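You operate a simulated robot arm through the tools that you are given. There is no shell and no other tool. Be economical: measure what you need, move in short steps, check, and stop when the job is done.

Carry out the task below with a simulated robot arm. There is one attempt and no reset: what you move stays moved.

Task
Put things in order on the top of the mending bench. At the end: the gold weight from the top of the mending bench stands where the yellow pad stood; the yellow pad from the top of the mending bench stands where the white paper ball stood; the white paper ball stands where the yellow tin (marked "wax") stood; the yellow tin is on the grey backing board; whatever was shut is shut again. Leave all else as you found it, and nothing knocked over.
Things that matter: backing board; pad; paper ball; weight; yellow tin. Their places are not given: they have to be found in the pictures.

It is judged by the outcome, as a careful person would: the job done as asked, and still so three seconds after it is handed in. It fails if anything else is knocked over, pushed out of place, dropped, spilled or broken.

Robot
A 7-joint arm with a two-finger parallel gripper, fixed in place. Base frame: the origin is at the foot of the arm, x ahead of it, y to its left, z up; the work surface is at about z = -4. Lengths are in mm, angles in rad, forces in N, time in s.
With the tool pointing down near the work surface it reaches from about 240 to 620 mm from the base axis. Its first joint turns from -1.152 to 1.152 rad. Payload 2.6 kg.
The TCP is the grasp point between the finger pads, 30 mm short of the fingertips. In the tool frame z runs along the fingers and y along their closing line. Largest opening 94 mm; finger width 28, thickness 10; the body of the gripper, 50 by 96 mm, starts 55 mm behind the TCP.
Orientation is that of the tool frame in the base frame, as [roll, pitch, yaw] about the fixed x, y, z axes, in that order (R = Rz(yaw) Ry(pitch) Rx(roll)). With the fingers straight down and closing along the base's y, the tool's x points along the base's -x, its y along +y and its z along -z.

Tools
- The arm moves only by the tool jog_arm. Its argument "plan" is a list of rows, each an object (a shift or turn left out is 0, a gripper value left out holds the last) with "dp": the shift along the tool's x, y, z in units of 100 mm (1.0 is 100 mm), a list of three; "delta_rot": the turn, a rotation vector about the tool's x, y, z in units of 180 degrees (1.0 is 180 degrees), a list of three; "hand": the gripper command, from -1 (shut) to 1 (fully open), values between in proportion. In form: [{"dp": [tx, ty, tz], "delta_rot": [wx, wy, wz], "hand": hand}, ...]. A call has 1 to 8 rows; each row is the pose to reach, as a shift and turn from the pose commanded when the call began, along the tool's axes at that moment. A call with a number of a shift or a turn outside -1 to 1 is refused whole. A row lasts 0.2 s, in which the tool goes at most 50 mm and 0.15 rad; a call with a longer step from one row to the next is refused whole, and so is a gripper value outside its range. Where a pose cannot be reached the arm comes as near as it can. A force on the tool above 40 N (or 10 N above the force at the start of the call, whichever is more), or a blocked arm, ends the call early, and 0.2 s more pass. The fingers move at their own pace (about 72 mm/s each) and stop on an object; they squeeze with about 44 N. The grip force told is the motor's: it shows also when the fingers shut on nothing. Time passes only in rows, and 0.2 s behind the last, so rows that repeat a pose let the fingers close. It gives the time, the measured TCP pose, the force on the tool (base axes), the opening and the grip force at its end, in the units of the frame above (readings bear some noise), with the torque about the TCP (base axes, N m) and any sound that the robot's microphone picked up, and new pictures: "views" is both (left out), scene, wrist or none.
- Cameras (640 x 400 px; columns grow to the right, rows downward): "scene" is fixed at [34.6, 430.6, 569.9]; the picture's right is [-0.78, -0.62, 0.00], its down [-0.33, 0.42, -0.85] and it looks along [0.53, -0.66, -0.53] (base axes); focal length 300 px, centre (320, 200). "wrist" rides on the gripper at [76, 14, -102] in the tool frame; the picture's right is [-0.18, 0.98, 0.00], its down [-0.75, -0.14, -0.64] and it looks along [-0.63, -0.12, 0.77] (tool axes); focal length 243 px, centre (320, 200).
- probe_pixels(camera, pixels): there is no depth. For up to 12 entries [column, row, z] of the newest picture of that camera ("zoom" is the newest enlarged one), the place [x, y] in the base frame at which the ray of that pixel passes the height z, good to about 2 mm. It takes no simulated time.
- enlarge(camera, box): a new picture of the part [left, top, right, bottom] of that camera's present view, enlarged. It takes no simulated time.
- sign_off(): hands the job in; it is judged then, once.

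Keep the steps short. Do not move on a guess: measure, check each grasp and each placing, and mend mistakes. In all there are 80 turns and 200 pictures (those below and enlarged ones count). Leave the gripper open and the arm clear of the work at the hand-in unless told otherwise, and finish with a single line.

The tools are called after "Call:" as a command line: name --argument value ..., lists and objects as JSON in quotes. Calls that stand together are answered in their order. jog_arm: Moves the arm, as the interface text tells. Its arguments: {"type":"object","properties":{"plan":{"type":"array","items":{"type":"object","properties":{"dp":{"type":"array","items":{"type":"number"}},"delta_rot":{"type":"array","items":{"type":"number"}},"hand":{"type":"number"}}}},"views":{"type":"string","enum":["both","scene","wrist","none"]}},"required":["plan"]} The other tools are called the same way: probe_pixels (camera, pixels) gives the place at which the rays of pixels pass given heights; enlarge (camera, box) takes an enlarged picture of a part of a camera's view; sign_off () hands the job in.

At the start:

```text
t: 0.0
ee_pos: [426.7, 17.9, 338.6]
tcp_rot: [-3.141, 0.0, -3.141]
contact_force: [0.4, 0.8, 0.5]
ft_torque: [0.01, -0.03, 0.02]
gripper_width: 93.9
grip_force: 0.0
```

scene: 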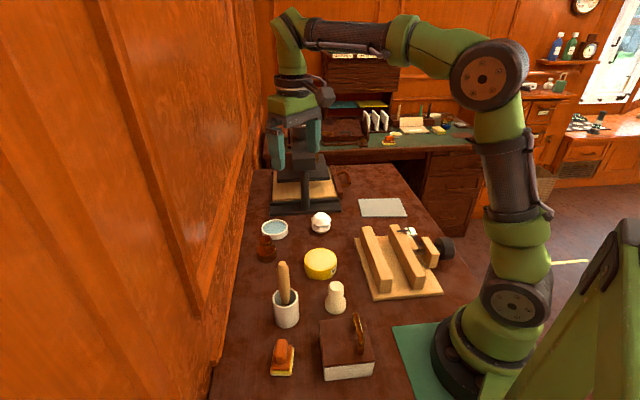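
wrist: 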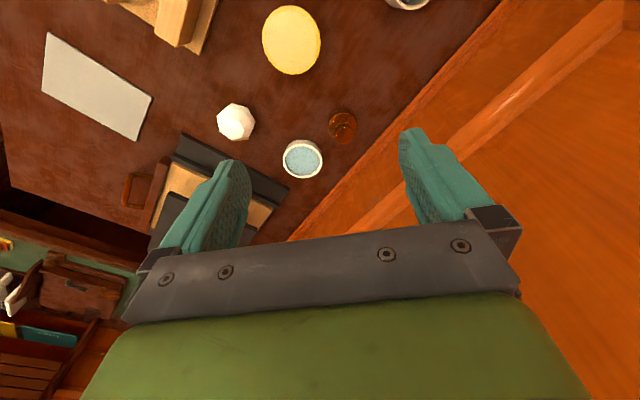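

I see the bench with the white ball near (320,222), the yellow tin near (320,264) and the grey board near (383,207). I'll enlarge the picture to find the pad and the weight.

Call:
enlarge --camera "scene" --box '[220, 290, 400, 400]'

Call:
enlarge --camera "scene" --box '[240, 190, 400, 290]'

Call:
enlarge --camera "scene" --box '[340, 190, 470, 300]'

Call:
enlarge --camera "scene" --box '[260, 60, 480, 215]'

```text
3.56 times, centred on (310, 345) of scene
```

zoom: 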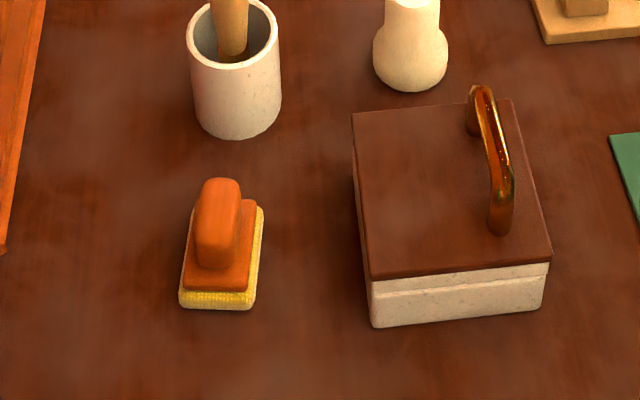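

```text
4.00 times, centred on (320, 240) of scene
```

zoom: 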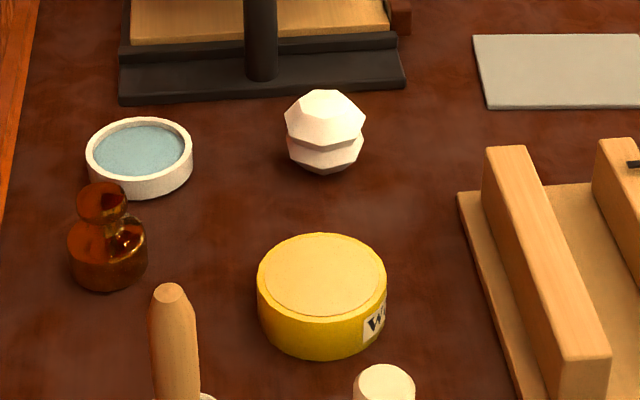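

```text
3.64 times, centred on (405, 245) of scene
```

zoom: 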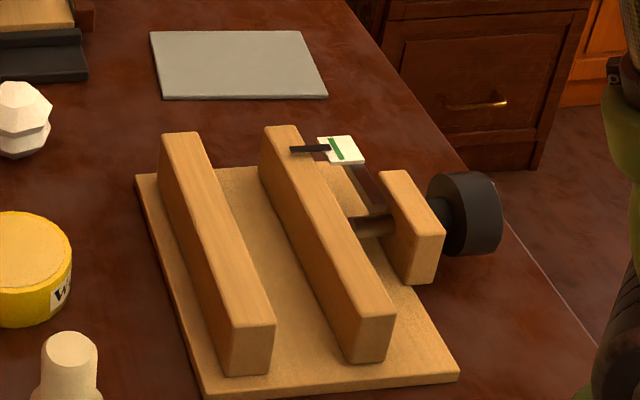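

```text
2.58 times, centred on (370, 138) of scene
```

zoom: 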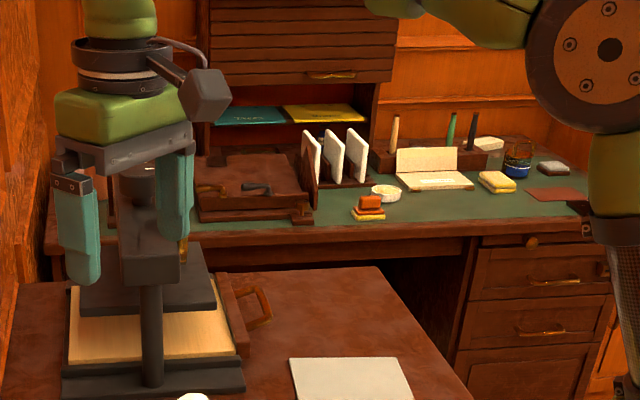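

The gold weight isn't plainly visible. It may be in the lidded box or by the press, where I see a handle near (345,178). I'll measure the main things and look closer at the press.

Call:
probe_pixels --camera "scene" --pixels '[[320, 228, 20], [320, 258, 30], [359, 214, -4], [406, 217, -4], [404, 199, -4], [363, 198, -4], [282, 370, 10], [347, 350, 40], [322, 379, -4], [374, 374, -4], [345, 185, -4], [336, 307, -4]]'

Call:
enlarge --camera "scene" --box '[255, 130, 365, 220]'

Call:
enlarge --camera "wrist" --box '[40, 120, 320, 290]'

```text
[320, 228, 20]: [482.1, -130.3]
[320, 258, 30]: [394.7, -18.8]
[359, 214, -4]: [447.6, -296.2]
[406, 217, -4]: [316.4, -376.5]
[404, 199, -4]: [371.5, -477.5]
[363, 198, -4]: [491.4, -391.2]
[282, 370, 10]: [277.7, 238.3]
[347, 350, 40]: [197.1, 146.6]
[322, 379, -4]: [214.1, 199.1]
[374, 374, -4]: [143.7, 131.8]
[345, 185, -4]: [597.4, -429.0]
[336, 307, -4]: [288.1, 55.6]
```

```text
4.44 times, centred on (310, 175) of scene
```

zoom: 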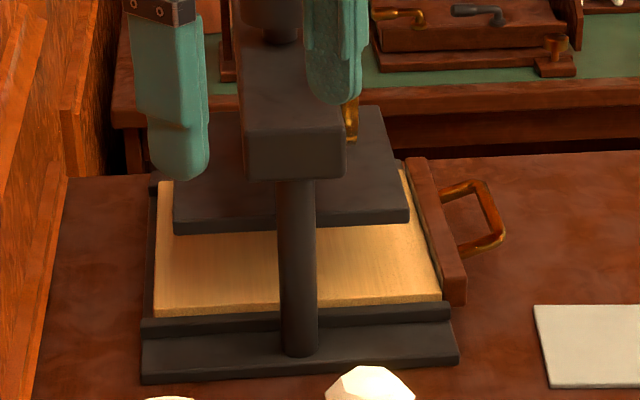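

```text
2.29 times, centred on (180, 205) of wrist
```

zoom: 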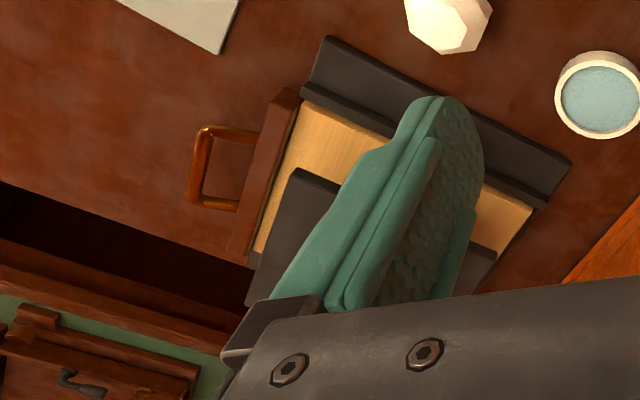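

The press has only a sliding bed with a handle, and no weight shows there. The weight is probably inside the lidded box near (347,350), so I'll move over there at height and look from above.

Call:
jog_arm --plan '[{"dp": [0.3, 0.3, 0], "hand": 1}, {"dp": [0.6, 0.6, 0]}, {"dp": [0.9, 0.9, 0]}, {"dp": [1.1, 1.1, 0]}, {"dp": [1.3, 1.3, 0]}]'

```text
refused: 1.1 is not a number from -1 to 1
```

The refusal means shifts are capped at 1.0, so I'll make a shorter move.

Call:
jog_arm --plan '[{"dp": [0.3, 0.3, 0], "hand": 1}, {"dp": [0.6, 0.6, 0]}, {"dp": [0.9, 0.9, 0]}, {"dp": [1.0, 1.0, 0]}]'

```text
t: 1.0
ee_pos: [325.8, 117.6, 339.1]
tcp_rot: [-3.14, 0.0, 3.142]
contact_force: [1.4, -0.8, 0.8]
ft_torque: [0.01, 0.0, -0.02]
gripper_width: 93.9
grip_force: 0.1
```

scene: 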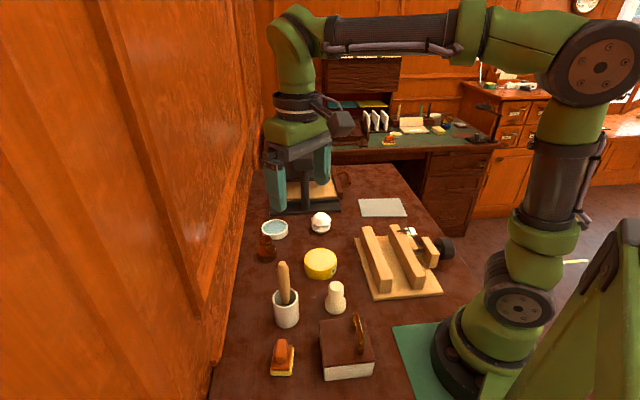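
wrist: 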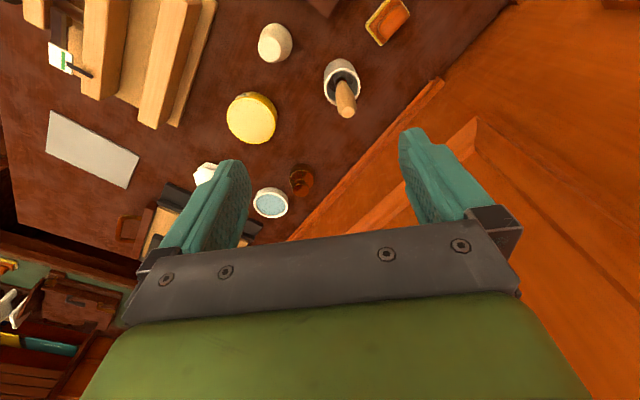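

The box is cut off at the top of the wrist picture at (325,0). I'll move back a little and tilt the camera toward the base.

Call:
jog_arm --plan '[{"dp": [0.15, 0, 0], "delta_rot": [0, 0.045, 0]}, {"dp": [0.3, 0, 0], "delta_rot": [0, 0.09, 0]}, {"dp": [0.4, 0, 0], "delta_rot": [0, 0.135, 0]}, {"dp": [0.4, 0, 0], "delta_rot": [0, 0.18, 0]}]'

```text
t: 2.0
ee_pos: [285.3, 118.1, 337.7]
tcp_rot: [-3.141, -0.568, 3.141]
contact_force: [-0.9, 0.3, 0.2]
ft_torque: [0.01, -0.01, -0.03]
gripper_width: 94.0
grip_force: 0.0
```

scene: 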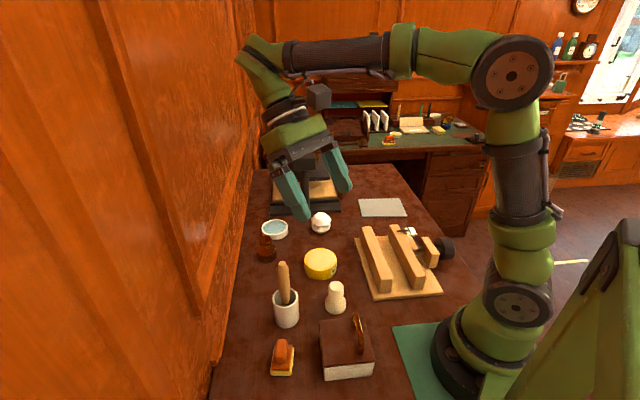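
wrist: 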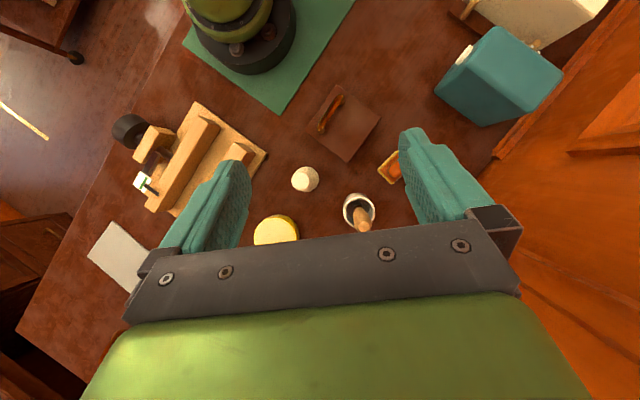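

Now a teal box at (500,75) and another thing at (540,15) come into view. I'll enlarge these.

Call:
enlarge --camera "wrist" --box '[420, 0, 620, 125]'

Call:
enlarge --camera "wrist" --box '[270, 70, 430, 200]'

Call:
enlarge --camera "scene" --box '[255, 130, 365, 220]'

Call:
probe_pixels --camera "wrist" --pixels '[[500, 75, 60], [333, 84, 50], [380, 122, 50], [347, 162, 50], [308, 124, 50], [340, 96, 60], [322, 131, 60], [393, 167, 10], [305, 179, -4], [358, 205, 30]]'

```text
3.20 times, centred on (520, 62) of wrist
```

zoom: 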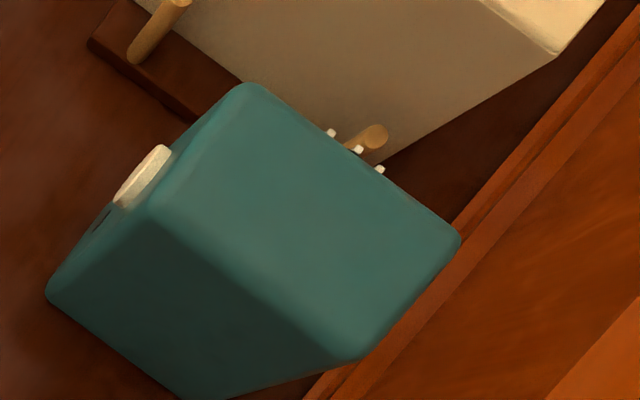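

```text
3.08 times, centred on (350, 135) of wrist
```

zoom: 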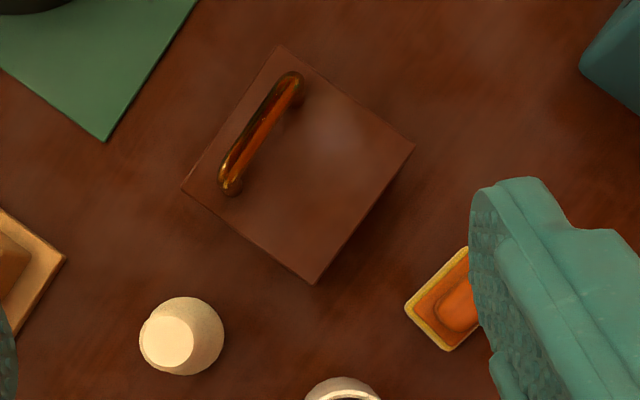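

```text
4.44 times, centred on (310, 175) of scene
```

zoom: 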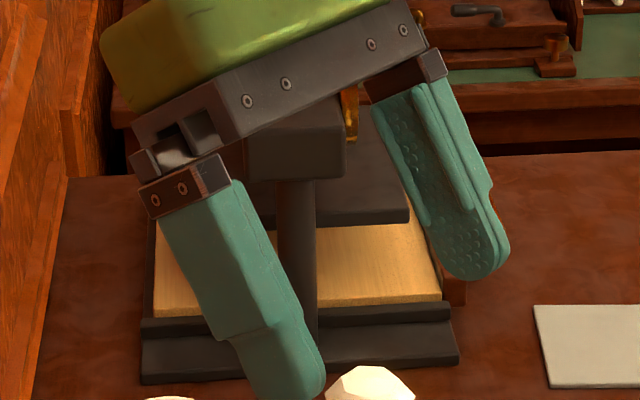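

```text
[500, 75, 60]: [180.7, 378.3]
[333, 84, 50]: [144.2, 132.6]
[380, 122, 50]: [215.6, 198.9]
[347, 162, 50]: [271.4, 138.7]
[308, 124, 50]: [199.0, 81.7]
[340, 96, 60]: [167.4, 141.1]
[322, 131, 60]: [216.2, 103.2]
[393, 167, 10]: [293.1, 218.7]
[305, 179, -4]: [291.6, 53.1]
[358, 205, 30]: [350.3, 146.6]
```

The lidded box has a handle near its base-side edge. Before opening it I'll check behind the press, where a gold bit shows in the scene near (315,157). I'll untilt and swing over.

Call:
jog_arm --plan '[{"dp": [0, -0.3, -0.1], "delta_rot": [0, -0.045, 0]}, {"dp": [-0.2, -0.6, -0.2], "delta_rot": [0, -0.09, 0]}, {"dp": [-0.4, -0.9, -0.3], "delta_rot": [0, -0.135, 0]}, {"dp": [-0.7, -1.0, -0.4], "delta_rot": [0, -0.18, 0]}, {"dp": [-1.0, -1.0, -0.5], "delta_rot": [0, -0.18, 0]}]'

Call:
probe_pixels --camera "scene" --pixels '[[305, 208, -4], [270, 213, -4], [341, 208, -4], [315, 157, 40], [315, 157, 80]]'

```text
t: 3.2
ee_pos: [398.3, 18.7, 328.5]
tcp_rot: [3.141, 0.001, 3.14]
contact_force: [0.1, 0.0, -0.2]
ft_torque: [-0.01, -0.01, -0.02]
gripper_width: 93.8
grip_force: 0.1
```

scene: 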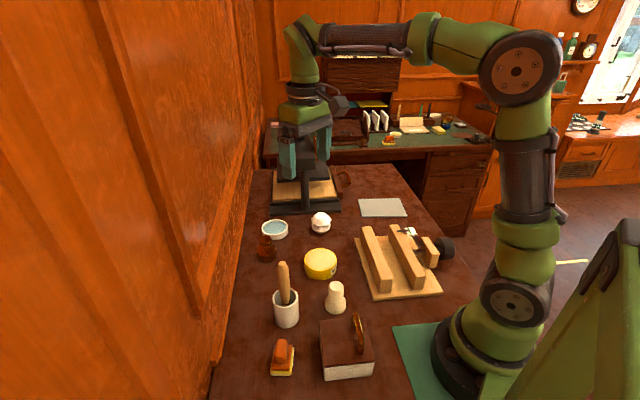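
wrist: 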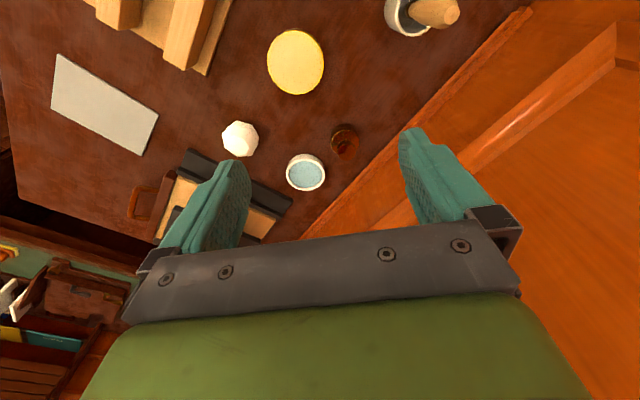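

```text
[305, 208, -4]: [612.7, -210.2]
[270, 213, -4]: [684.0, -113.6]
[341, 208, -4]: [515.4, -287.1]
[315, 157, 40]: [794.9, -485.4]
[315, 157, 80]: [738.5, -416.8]
```

The gold bit is a part of the press, out of reach. So the weight must be in the lidded box. I'll study the lid closely in the scene picture.

Call:
enlarge --camera "scene" --box '[310, 305, 385, 385]'

Call:
enlarge --camera "scene" --box '[255, 325, 315, 385]'

```text
5.00 times, centred on (348, 345) of scene
```

zoom: 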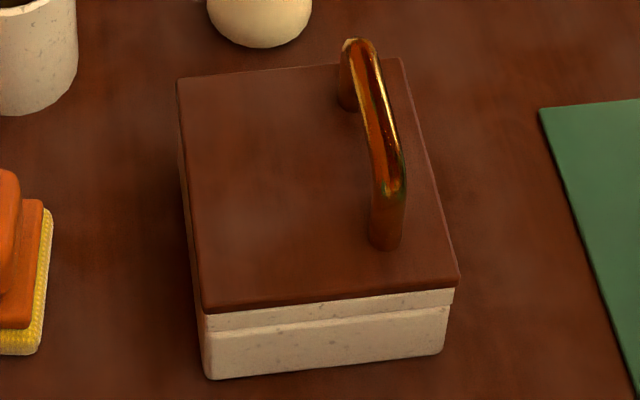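

```text
6.67 times, centred on (285, 355) of scene
```

zoom: 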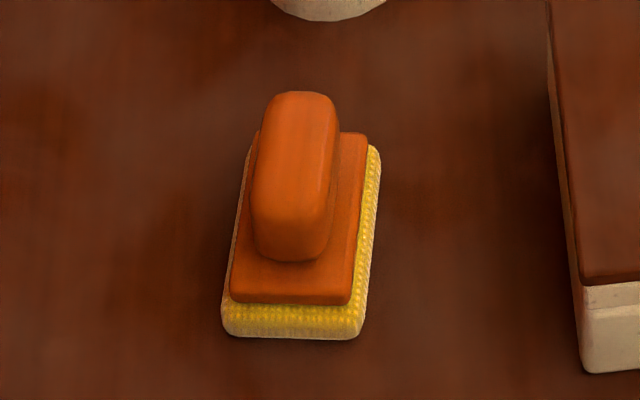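

I'll find the box height by comparing bottom and lid corners.

Call:
probe_pixels --camera "zoom" --pixels '[[320, 336, -4], [285, 338, -4]]'

Call:
probe_pixels --camera "scene" --pixels '[[326.4, 380.6, -4], [373, 375.5, -4], [325, 367.4, 30], [325, 367.4, 20], [375.5, 361, 30], [375.5, 361, 20], [319.5, 321, 30], [364, 317, 30], [354, 365.5, 50], [361.5, 354, 30], [353.5, 326.5, 30], [356, 313.5, 60]]'

```text
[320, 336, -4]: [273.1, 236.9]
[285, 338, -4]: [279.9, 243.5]
```

```text
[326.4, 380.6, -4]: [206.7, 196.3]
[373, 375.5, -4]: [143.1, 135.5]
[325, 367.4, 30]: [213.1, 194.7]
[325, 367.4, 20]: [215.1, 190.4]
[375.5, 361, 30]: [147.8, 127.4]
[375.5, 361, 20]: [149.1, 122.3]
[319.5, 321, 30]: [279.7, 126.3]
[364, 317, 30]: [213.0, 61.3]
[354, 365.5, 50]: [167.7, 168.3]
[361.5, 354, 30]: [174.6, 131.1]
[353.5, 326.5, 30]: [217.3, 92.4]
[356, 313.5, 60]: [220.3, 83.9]
```

The lid top lies at about z=42, and the box spans about 92 mm centred near (211,133). I'll leave it for later. First comes the tin, so I'll measure the tin, ball and board from both cameras.

Call:
enlarge --camera "wrist" --box '[200, 20, 360, 170]'

Call:
probe_pixels --camera "wrist" --pixels '[[296, 62, 26], [267, 62, 26], [324, 62, 26], [296, 31, 26], [296, 94, 26], [240, 139, 20], [61, 54, -2], [50, 106, -2], [142, 155, -2], [158, 113, -2]]'

Call:
probe_pixels --camera "scene" --pixels '[[320.5, 259, 26], [320.5, 270, -4], [304.3, 260, 26], [336.8, 260, 26], [321, 222, 20], [321, 233, -4], [359, 214.5, -4], [406, 217, -4], [404, 199, -2], [363, 198, -2]]'

```text
2.67 times, centred on (280, 95) of wrist
```

zoom: 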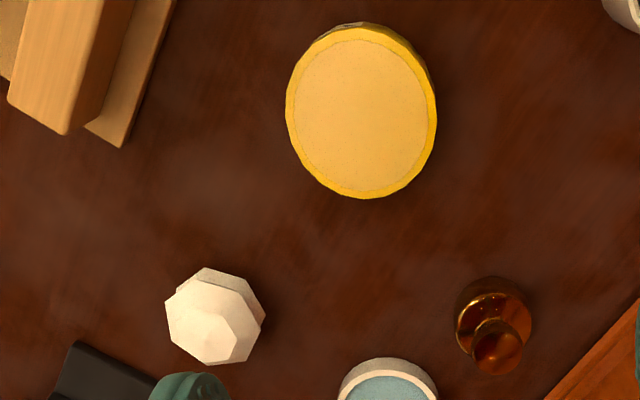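

```text
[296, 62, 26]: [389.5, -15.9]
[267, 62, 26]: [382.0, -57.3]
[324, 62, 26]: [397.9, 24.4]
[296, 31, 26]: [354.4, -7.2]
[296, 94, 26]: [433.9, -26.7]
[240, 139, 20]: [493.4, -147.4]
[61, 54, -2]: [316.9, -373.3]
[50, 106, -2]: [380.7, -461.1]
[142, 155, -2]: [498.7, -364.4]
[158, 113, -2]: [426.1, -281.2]
```

```text
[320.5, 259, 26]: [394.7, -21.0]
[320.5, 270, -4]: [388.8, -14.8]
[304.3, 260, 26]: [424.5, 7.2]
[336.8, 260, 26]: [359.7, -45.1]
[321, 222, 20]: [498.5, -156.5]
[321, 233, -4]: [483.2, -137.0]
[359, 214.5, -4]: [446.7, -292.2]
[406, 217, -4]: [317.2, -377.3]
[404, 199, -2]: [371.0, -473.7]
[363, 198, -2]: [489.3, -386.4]
```

The tin's centre is about (391,-17), 83 mm across, top at about z=26. The opening is 94 mm, so it's a close fit. I'll move above it and lower part way.

Call:
jog_arm --plan '[{"dp": [0.07, -0.36, 0.2], "hand": 1}, {"dp": [0.07, -0.36, 0.65]}, {"dp": [0.07, -0.36, 1.0]}, {"dp": [0.07, -0.36, 1.0]}]' --views "none"

Call:
jog_arm --plan '[{"dp": [0, 0, 0.4]}, {"dp": [0, 0, 0.8]}, {"dp": [0, 0, 1.0]}, {"dp": [0, 0, 1.0]}]'

```text
t: 4.2
ee_pos: [391.1, -18.0, 225.8]
tcp_rot: [3.141, 0.0, -3.141]
contact_force: [-0.4, -0.6, 0.1]
ft_torque: [-0.03, -0.02, -0.01]
gripper_width: 94.0
grip_force: 0.1
```

```text
t: 5.2
ee_pos: [391.1, -17.4, 126.1]
tcp_rot: [3.14, -0.002, -3.14]
contact_force: [0.3, -0.6, 0.3]
ft_torque: [0.0, 0.01, -0.01]
gripper_width: 94.1
grip_force: 0.0
```

scene: 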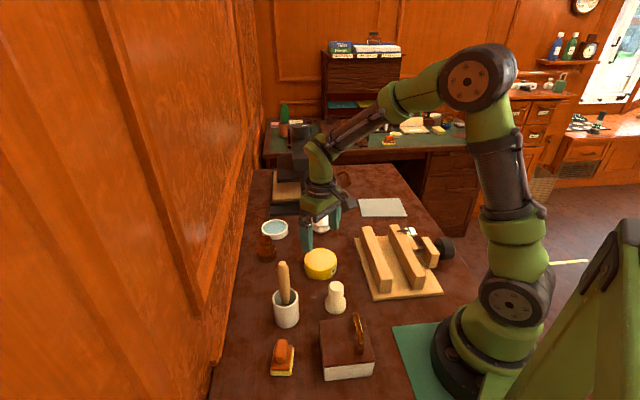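
wrist: 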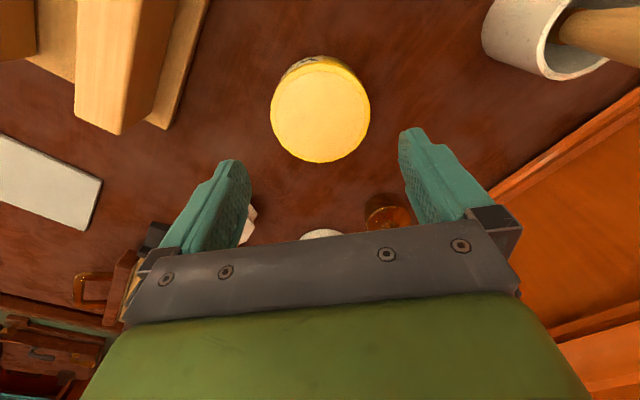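

From here I can measure the tin's rim, seen at columns 270-370 and rows 57-162.

Call:
enlarge --camera "wrist" --box '[240, 40, 400, 180]'

Call:
probe_pixels --camera "wrist" --pixels '[[270.5, 112, 26], [370, 103, 26], [320, 163, 26], [318, 62, 26], [336, 162, 26], [280, 82, 26], [357, 72, 26], [285, 146, 26]]'

```text
2.86 times, centred on (320, 110) of wrist
```

zoom: 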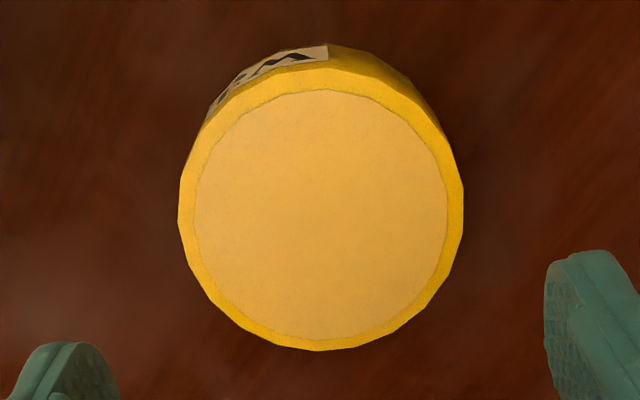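

```text
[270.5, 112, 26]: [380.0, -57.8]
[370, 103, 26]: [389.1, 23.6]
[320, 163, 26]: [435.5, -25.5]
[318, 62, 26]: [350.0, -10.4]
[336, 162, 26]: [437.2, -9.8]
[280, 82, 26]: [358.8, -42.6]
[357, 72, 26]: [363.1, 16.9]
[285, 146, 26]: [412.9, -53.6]
```

The tin's centre reads (392,-17) and the gripper is aligned, leaving about 5 mm each side. I'll go down to z=32.

Call:
jog_arm --plan '[{"dp": [-0.01, 0, 0.4], "hand": 1}, {"dp": [-0.01, 0, 0.7]}, {"dp": [-0.01, 0, 0.94]}, {"dp": [-0.01, 0, 0.94]}]'

```text
t: 6.2
ee_pos: [391.0, -17.7, 31.8]
tcp_rot: [3.142, 0.0, 3.141]
contact_force: [-0.1, -1.5, -1.4]
ft_torque: [0.0, -0.03, -0.02]
gripper_width: 93.9
grip_force: 0.0
```

scene: 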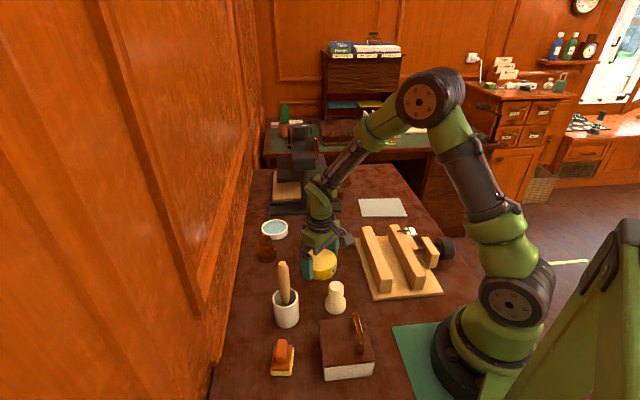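
wrist: 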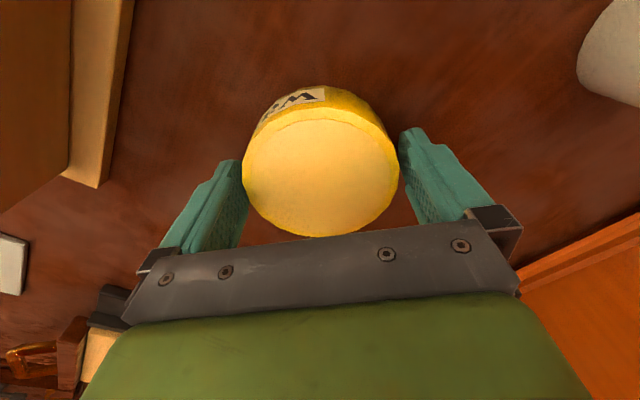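

The tin sits between the fingers. I'll close on it and lift.

Call:
jog_arm --plan '[{"hand": -1}, {"hand": -1}, {"hand": -1}]' --views "none"

Call:
jog_arm --plan '[{"dp": [0, 0, -0.25], "hand": -1}, {"dp": [0, 0, -0.6]}, {"dp": [0, 0, -1.0]}, {"dp": [0, 0, -1.0]}]'

```text
t: 7.0
ee_pos: [391.7, -19.2, 33.1]
tcp_rot: [-3.141, 0.001, -3.141]
contact_force: [0.6, -0.7, -0.3]
ft_torque: [0.01, 0.0, 0.0]
gripper_width: 83.9
grip_force: 43.4
```

```text
t: 8.0
ee_pos: [391.9, -18.8, 131.9]
tcp_rot: [-3.139, 0.001, 3.141]
contact_force: [0.3, 0.0, -2.3]
ft_torque: [-0.01, 0.02, 0.0]
gripper_width: 83.6
grip_force: 44.0
```

scene: 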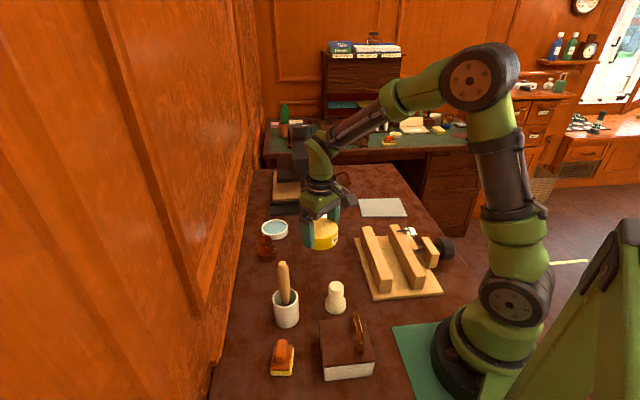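
wrist: 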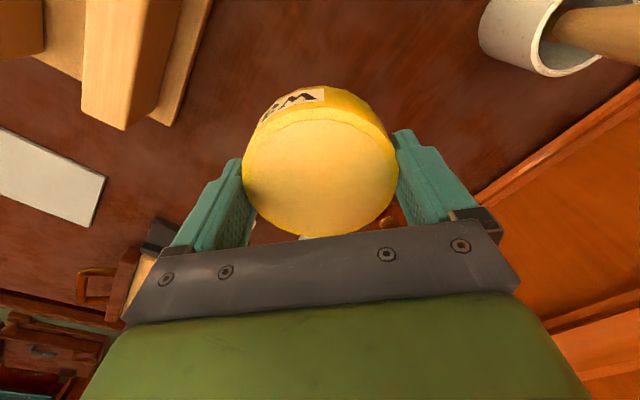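

Tin is held with an 83.7 mm opening. I'll measure the board's corners precisely.

Call:
enlarge --camera "scene" --box '[350, 190, 415, 225]'

```text
9.85 times, centred on (382, 208) of scene
```

zoom: 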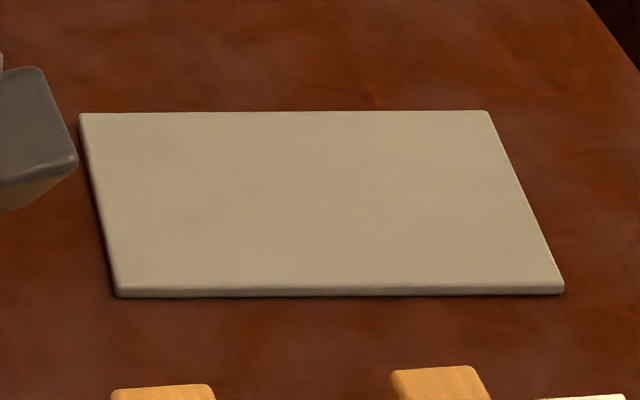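

Call:
probe_pixels --camera "zoom" --pixels '[[81, 115, 0], [488, 112, 0], [562, 290, 0], [117, 295, 0], [117, 298, -4], [562, 294, -4]]'

```text
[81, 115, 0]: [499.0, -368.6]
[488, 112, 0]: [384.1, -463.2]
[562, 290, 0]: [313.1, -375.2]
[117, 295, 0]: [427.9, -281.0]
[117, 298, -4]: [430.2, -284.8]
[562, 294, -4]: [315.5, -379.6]
```

The board's centre is at (406,-372), top at z≈0. I'll raise the tin and carry it over in several hops, clear of the clamp.

Call:
jog_arm --plan '[{"dp": [0, 0, -0.45], "hand": -1}, {"dp": [0, -0.4, -0.6]}, {"dp": [0, -0.8, -0.6]}, {"dp": [0, -1.0, -0.6]}]' --views "none"

Call:
jog_arm --plan '[{"dp": [0, -0.4, 0], "hand": -1}, {"dp": [0, -0.8, 0]}, {"dp": [0, -1.0, 0]}]' --views "none"

Call:
jog_arm --plan '[{"dp": [0, -0.4, 0], "hand": -1}, {"dp": [-0.05, -0.8, 0]}, {"dp": [-0.1, -1.0, 0]}]' --views "none"

Call:
jog_arm --plan '[{"dp": [-0.04, -0.3, 0], "hand": -1}, {"dp": [-0.04, -0.53, 0.1]}, {"dp": [-0.04, -0.53, 0.4]}, {"dp": [-0.04, -0.53, 0.8]}, {"dp": [-0.04, -0.53, 0.8]}]'

```text
t: 9.0
ee_pos: [392.5, -119.6, 191.2]
tcp_rot: [-3.142, 0.0, -3.141]
contact_force: [0.2, 0.4, -2.0]
ft_torque: [0.02, 0.0, 0.01]
gripper_width: 83.5
grip_force: 43.6
```

```text
t: 9.8
ee_pos: [391.3, -219.4, 193.4]
tcp_rot: [-3.14, 0.0, -3.141]
contact_force: [-0.8, -0.2, -2.0]
ft_torque: [-0.02, -0.01, 0.01]
gripper_width: 83.6
grip_force: 43.9
```

```text
t: 10.6
ee_pos: [401.8, -320.0, 193.8]
tcp_rot: [-3.141, 0.0, 3.141]
contact_force: [0.1, 0.7, -2.7]
ft_torque: [0.05, -0.01, 0.01]
gripper_width: 83.7
grip_force: 44.1
```

```text
t: 11.8
ee_pos: [405.2, -371.5, 113.8]
tcp_rot: [-3.141, 0.0, -3.142]
contact_force: [0.3, -0.4, -3.2]
ft_torque: [0.03, -0.03, 0.01]
gripper_width: 83.6
grip_force: 43.8
```

scene: 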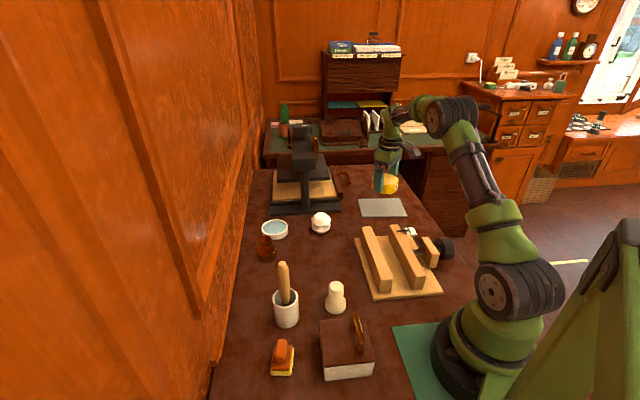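
wrist: 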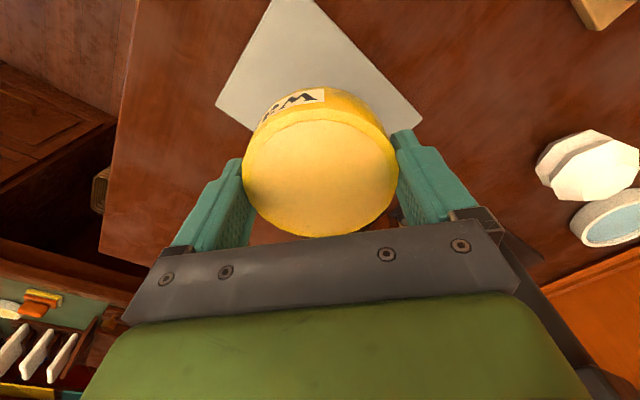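

Position is good. I'll lower it; contact should come at about z=37.

Call:
jog_arm --plan '[{"dp": [0, 0, 0.4], "hand": -1}, {"dp": [0, 0, 0.68]}, {"dp": [0, 0, 0.73]}, {"dp": [0, 0, 0.76]}, {"dp": [0, 0, 0.76]}]'

```text
t: 13.0
ee_pos: [406.1, -372.8, 37.7]
tcp_rot: [-3.139, 0.002, 3.139]
contact_force: [-3.6, 2.1, 12.9]
ft_torque: [0.29, 0.36, -0.03]
gripper_width: 83.6
grip_force: 43.8
```

scene: 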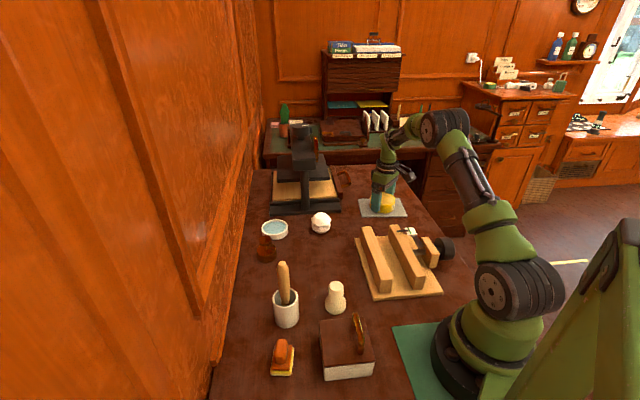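
wrist: 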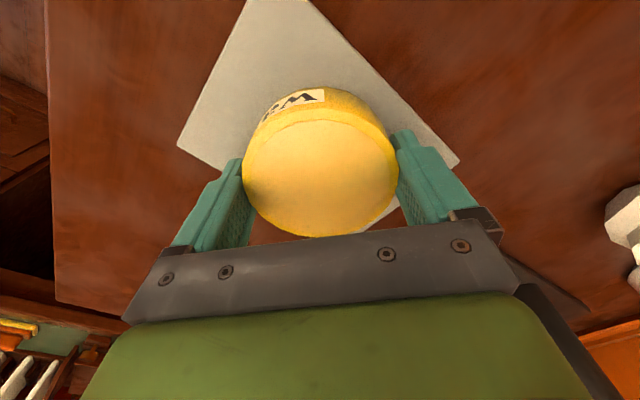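

Contact is 13 N, so the tin rests on the board. I'll open and rise.

Call:
jog_arm --plan '[{"hand": 1}, {"hand": 1}, {"dp": [0, 0, -0.1]}, {"dp": [0, 0, -0.5]}, {"dp": [0, 0, -1.0]}, {"dp": [0, 0, -1.0]}]'

```text
t: 14.4
ee_pos: [406.0, -370.3, 138.1]
tcp_rot: [-3.141, 0.0, 3.142]
contact_force: [0.1, -0.1, 0.2]
ft_torque: [0.01, 0.0, 0.0]
gripper_width: 94.0
grip_force: 0.0
```

scene: 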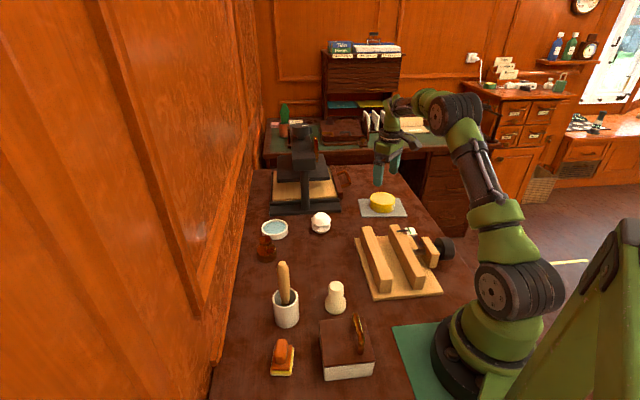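
wrist: 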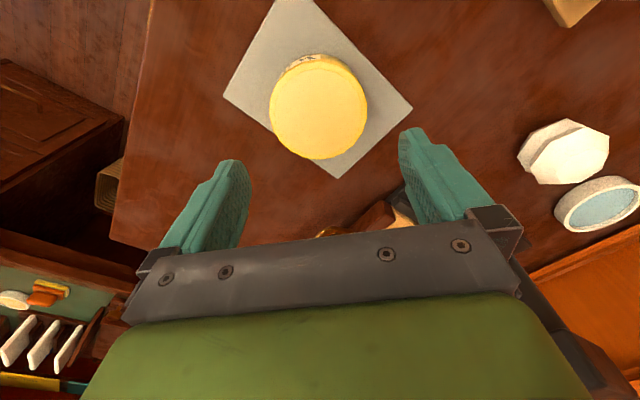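

The tin is on the board. Now I'll go to the ball near (490,-143), staying high.

Call:
jog_arm --plan '[{"dp": [0, 0.2, -0.4]}, {"dp": [-0.2, 0.55, -0.6]}, {"dp": [-0.5, 0.9, -0.6]}, {"dp": [-0.6, 1.0, -0.6]}]' --views "none"

Call:
jog_arm --plan '[{"dp": [-0.1, 0.4, 0]}, {"dp": [-0.2, 0.8, 0]}, {"dp": [-0.2, 1.0, 0]}, {"dp": [-0.2, 1.0, 0.3]}, {"dp": [-0.2, 1.0, 0.4]}]'

```text
t: 15.4
ee_pos: [465.3, -271.5, 196.8]
tcp_rot: [3.141, -0.001, -3.141]
contact_force: [-0.3, -0.8, -0.3]
ft_torque: [-0.04, 0.01, 0.01]
gripper_width: 94.1
grip_force: 0.0
```

```text
t: 16.6
ee_pos: [484.8, -170.4, 156.6]
tcp_rot: [-3.14, 0.001, 3.141]
contact_force: [0.4, 0.0, -0.4]
ft_torque: [0.0, -0.02, -0.01]
gripper_width: 93.9
grip_force: 0.1
```

scene: 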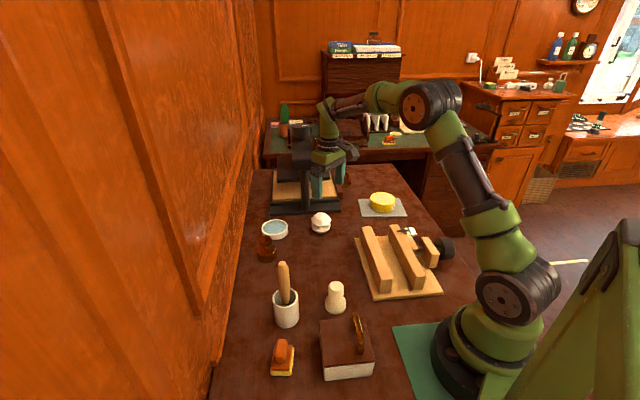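
wrist: 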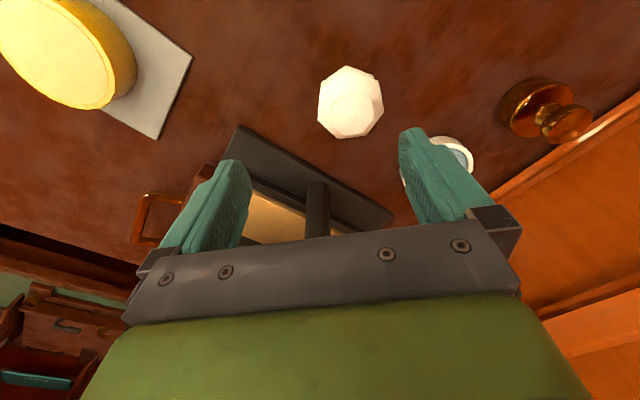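

The ball appears at (350,101). I'll enlarge and measure it.

Call:
enlarge --camera "wrist" --box '[300, 50, 400, 150]'

Call:
enlarge --camera "scene" --box '[295, 200, 345, 245]'

Call:
probe_pixels --camera "wrist" --pixels '[[317, 103, 20], [383, 103, 20], [350, 66, 20], [350, 138, 20], [350, 101, 20], [350, 101, 25], [350, 101, 15]]'

Call:
probe_pixels --camera "scene" --pixels '[[321, 223, 20], [321, 223, 25], [321, 233, -4], [311, 223, 20], [331, 223, 20], [321, 212, 40], [275, 229, 10]]'

```text
4.00 times, centred on (350, 100) of wrist
```

zoom: 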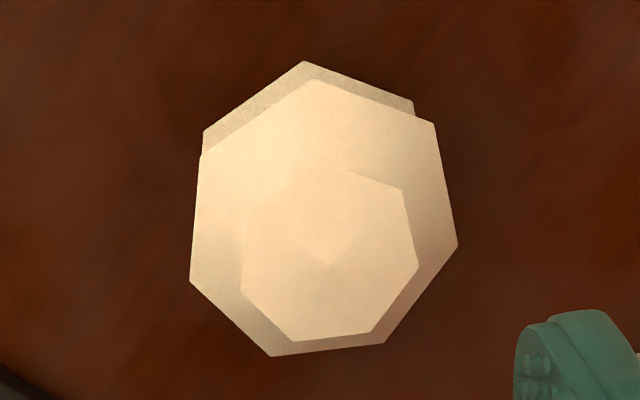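

```text
8.89 times, centred on (320, 222) of scene
```

zoom: 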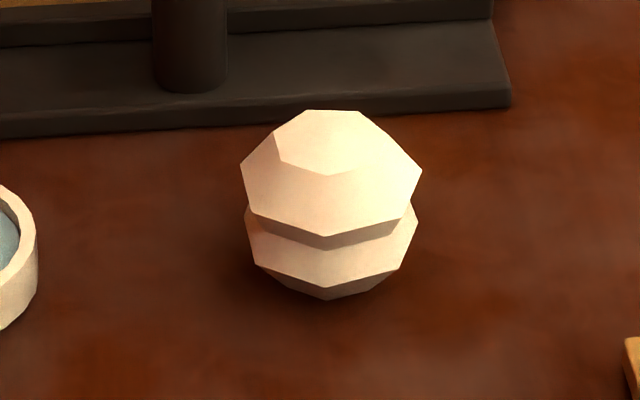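

```text
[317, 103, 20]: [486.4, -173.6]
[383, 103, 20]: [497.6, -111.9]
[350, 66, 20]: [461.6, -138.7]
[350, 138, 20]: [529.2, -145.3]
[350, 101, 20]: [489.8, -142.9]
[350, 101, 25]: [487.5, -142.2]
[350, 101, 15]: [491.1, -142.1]
```

```text
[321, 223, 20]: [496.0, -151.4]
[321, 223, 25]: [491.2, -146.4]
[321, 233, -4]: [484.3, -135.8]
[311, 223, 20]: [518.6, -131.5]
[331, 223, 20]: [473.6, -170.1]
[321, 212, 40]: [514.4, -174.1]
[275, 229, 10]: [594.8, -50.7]
```

The ball is about 60 mm wide, centred at (489,-143), its middle at z≈25. I'll align and lower to z=28.

Call:
jog_arm --plan '[{"dp": [-0.04, 0.27, 0], "hand": 1}, {"dp": [-0.04, 0.27, 0.4]}, {"dp": [-0.04, 0.27, 0.7]}, {"dp": [-0.04, 0.27, 0.7]}]'

```text
t: 17.6
ee_pos: [489.5, -143.4, 85.0]
tcp_rot: [-3.141, -0.001, -3.141]
contact_force: [-0.1, -0.5, -0.4]
ft_torque: [-0.02, 0.0, 0.01]
gripper_width: 94.1
grip_force: 0.1
```

scene: 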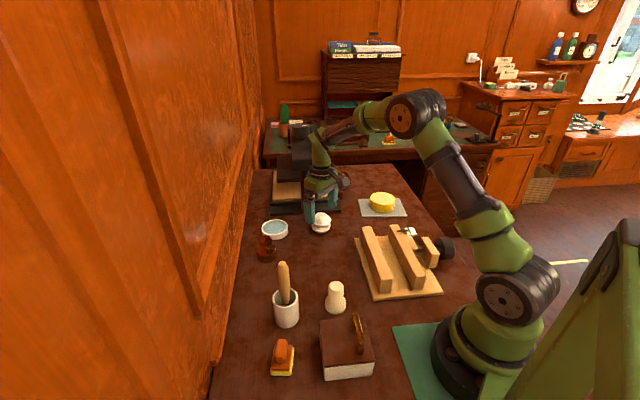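
wrist: 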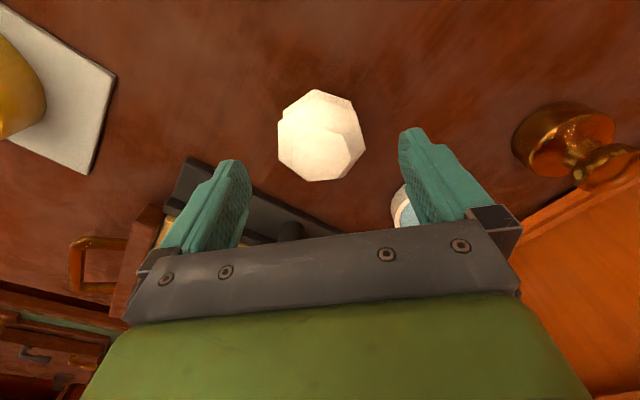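

Call:
probe_pixels --camera "wrist" --pixels '[[277, 138, 28], [366, 138, 28], [320, 89, 28], [320, 181, 28]]'

Call:
jog_arm --plan '[{"dp": [0, 0, 0.3], "hand": 1}, {"dp": [0, 0, 0.57]}, {"dp": [0, 0, 0.57]}]'

```text
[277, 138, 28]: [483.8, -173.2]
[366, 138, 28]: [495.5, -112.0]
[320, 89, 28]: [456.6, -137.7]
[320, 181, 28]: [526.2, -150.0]
```

```text
t: 18.4
ee_pos: [490.3, -143.4, 29.2]
tcp_rot: [3.141, 0.001, -3.141]
contact_force: [0.3, -0.5, -1.2]
ft_torque: [0.02, 0.01, -0.01]
gripper_width: 93.9
grip_force: 0.1
```

scene: 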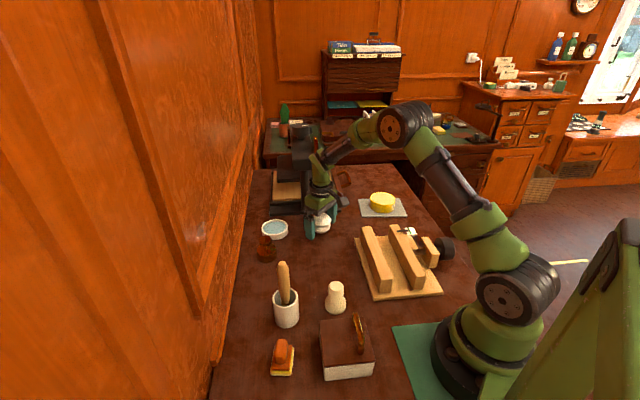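
wrist: 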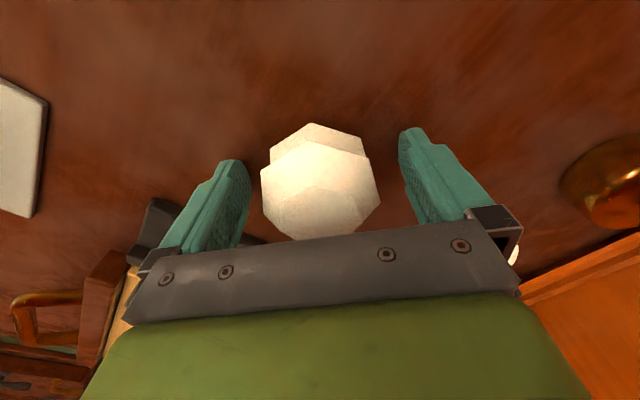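

The ball is centred at (490,-143). I'll close gently in steps, since it's paper.

Call:
jog_arm --plan '[{"hand": 0.35}, {"hand": 0.25}, {"hand": 0.2}, {"hand": 0.2}]' --views "wrist"

```text
t: 19.4
ee_pos: [489.5, -143.8, 29.4]
tcp_rot: [-3.141, -0.001, -3.141]
contact_force: [-0.4, 0.6, -0.5]
ft_torque: [0.0, 0.0, -0.01]
gripper_width: 56.2
grip_force: 0.1
```

wrist: 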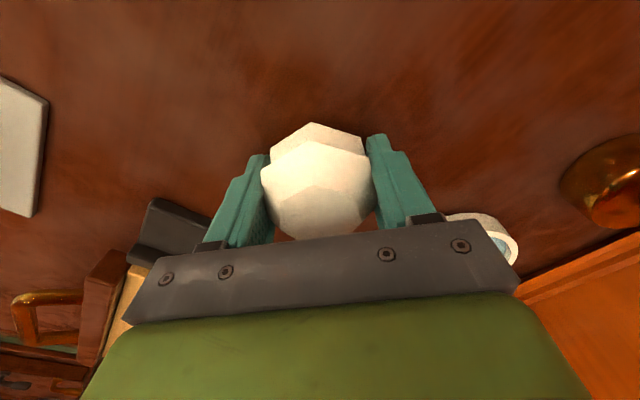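

Call:
jog_arm --plan '[{"hand": 0.15}, {"hand": 0.1}, {"hand": 0.06}, {"hand": 0.06}]' --views "wrist"

```text
t: 20.4
ee_pos: [490.7, -143.2, 29.8]
tcp_rot: [3.141, 0.0, -3.141]
contact_force: [0.9, -0.2, 0.3]
ft_torque: [0.02, 0.0, 0.01]
gripper_width: 50.4
grip_force: 0.6
```

wrist: 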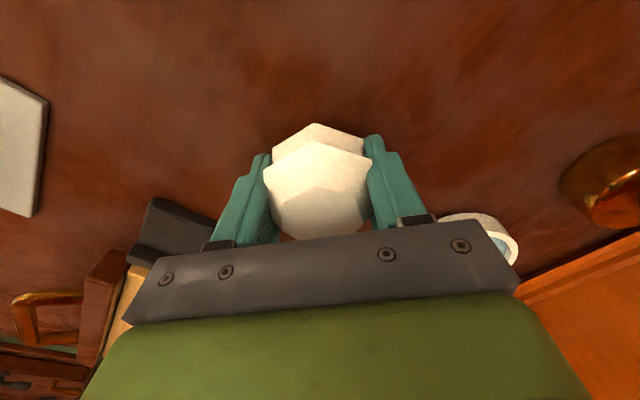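

The ball yields a little: width 50, force 0.6 N. I'll try lifting with this light grip.

Call:
jog_arm --plan '[{"dp": [0, 0, 0], "hand": 0.03}, {"dp": [0, 0, -0.15]}, {"dp": [0, 0, -0.3]}]'

```text
t: 21.2
ee_pos: [490.1, -144.4, 59.8]
tcp_rot: [3.141, 0.0, -3.142]
contact_force: [-0.2, -0.3, 0.7]
ft_torque: [0.02, -0.03, 0.01]
gripper_width: 49.4
grip_force: 12.3
```

scene: 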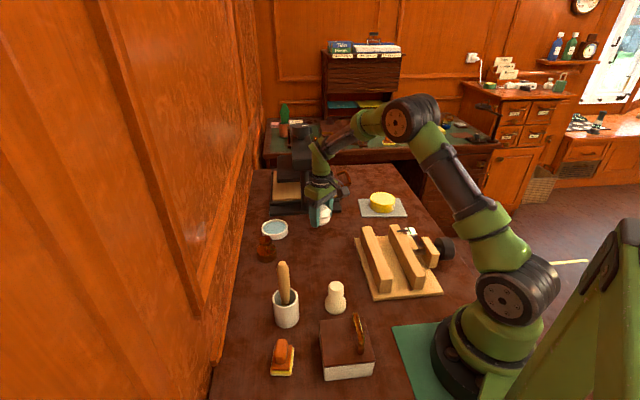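
wrist: 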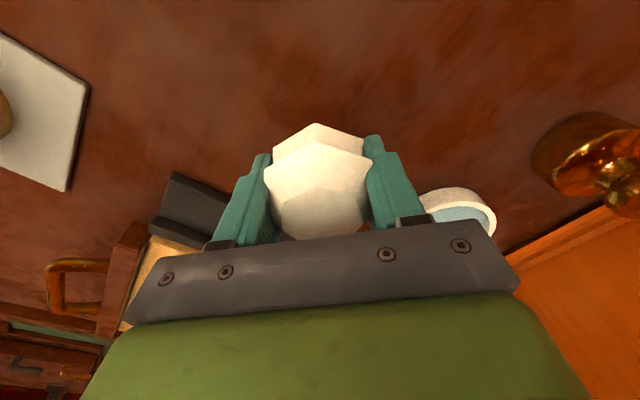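

The ball lifted with a firm 12 N grip. I'll carry it to the tin's former place at (392,-17).

Call:
jog_arm --plan '[{"dp": [0, 0, -0.45]}, {"dp": [0.2, 0.3, -0.7]}, {"dp": [0.5, 0.6, -0.7]}, {"dp": [0.8, 0.9, -0.7]}, {"dp": [0.98, 1.0, -0.7]}]' --views "none"

Call:
jog_arm --plan '[{"dp": [0, 0.26, 0]}, {"dp": [0, 0.26, 0.4]}, {"dp": [0, 0.26, 0.75]}, {"dp": [0, 0.26, 0.75]}]'

```text
t: 22.4
ee_pos: [390.6, -45.7, 128.5]
tcp_rot: [3.142, 0.0, 3.141]
contact_force: [-0.1, -0.4, 0.9]
ft_torque: [-0.01, 0.02, 0.01]
gripper_width: 49.5
grip_force: 12.2
```

```text
t: 23.4
ee_pos: [392.1, -19.5, 55.2]
tcp_rot: [3.14, -0.002, 3.142]
contact_force: [0.0, -0.5, -0.7]
ft_torque: [-0.05, 0.0, 0.03]
gripper_width: 49.4
grip_force: 11.8
```

scene: 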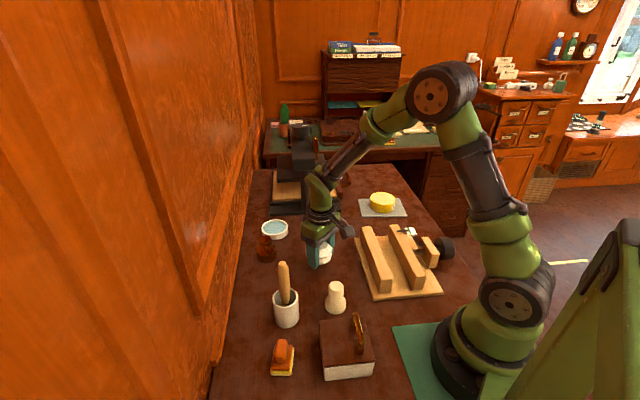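
wrist: 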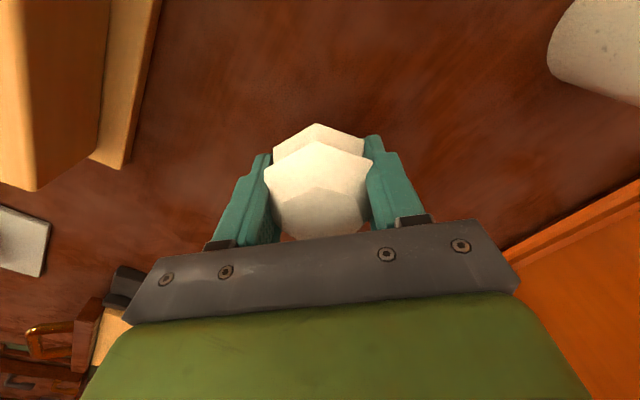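

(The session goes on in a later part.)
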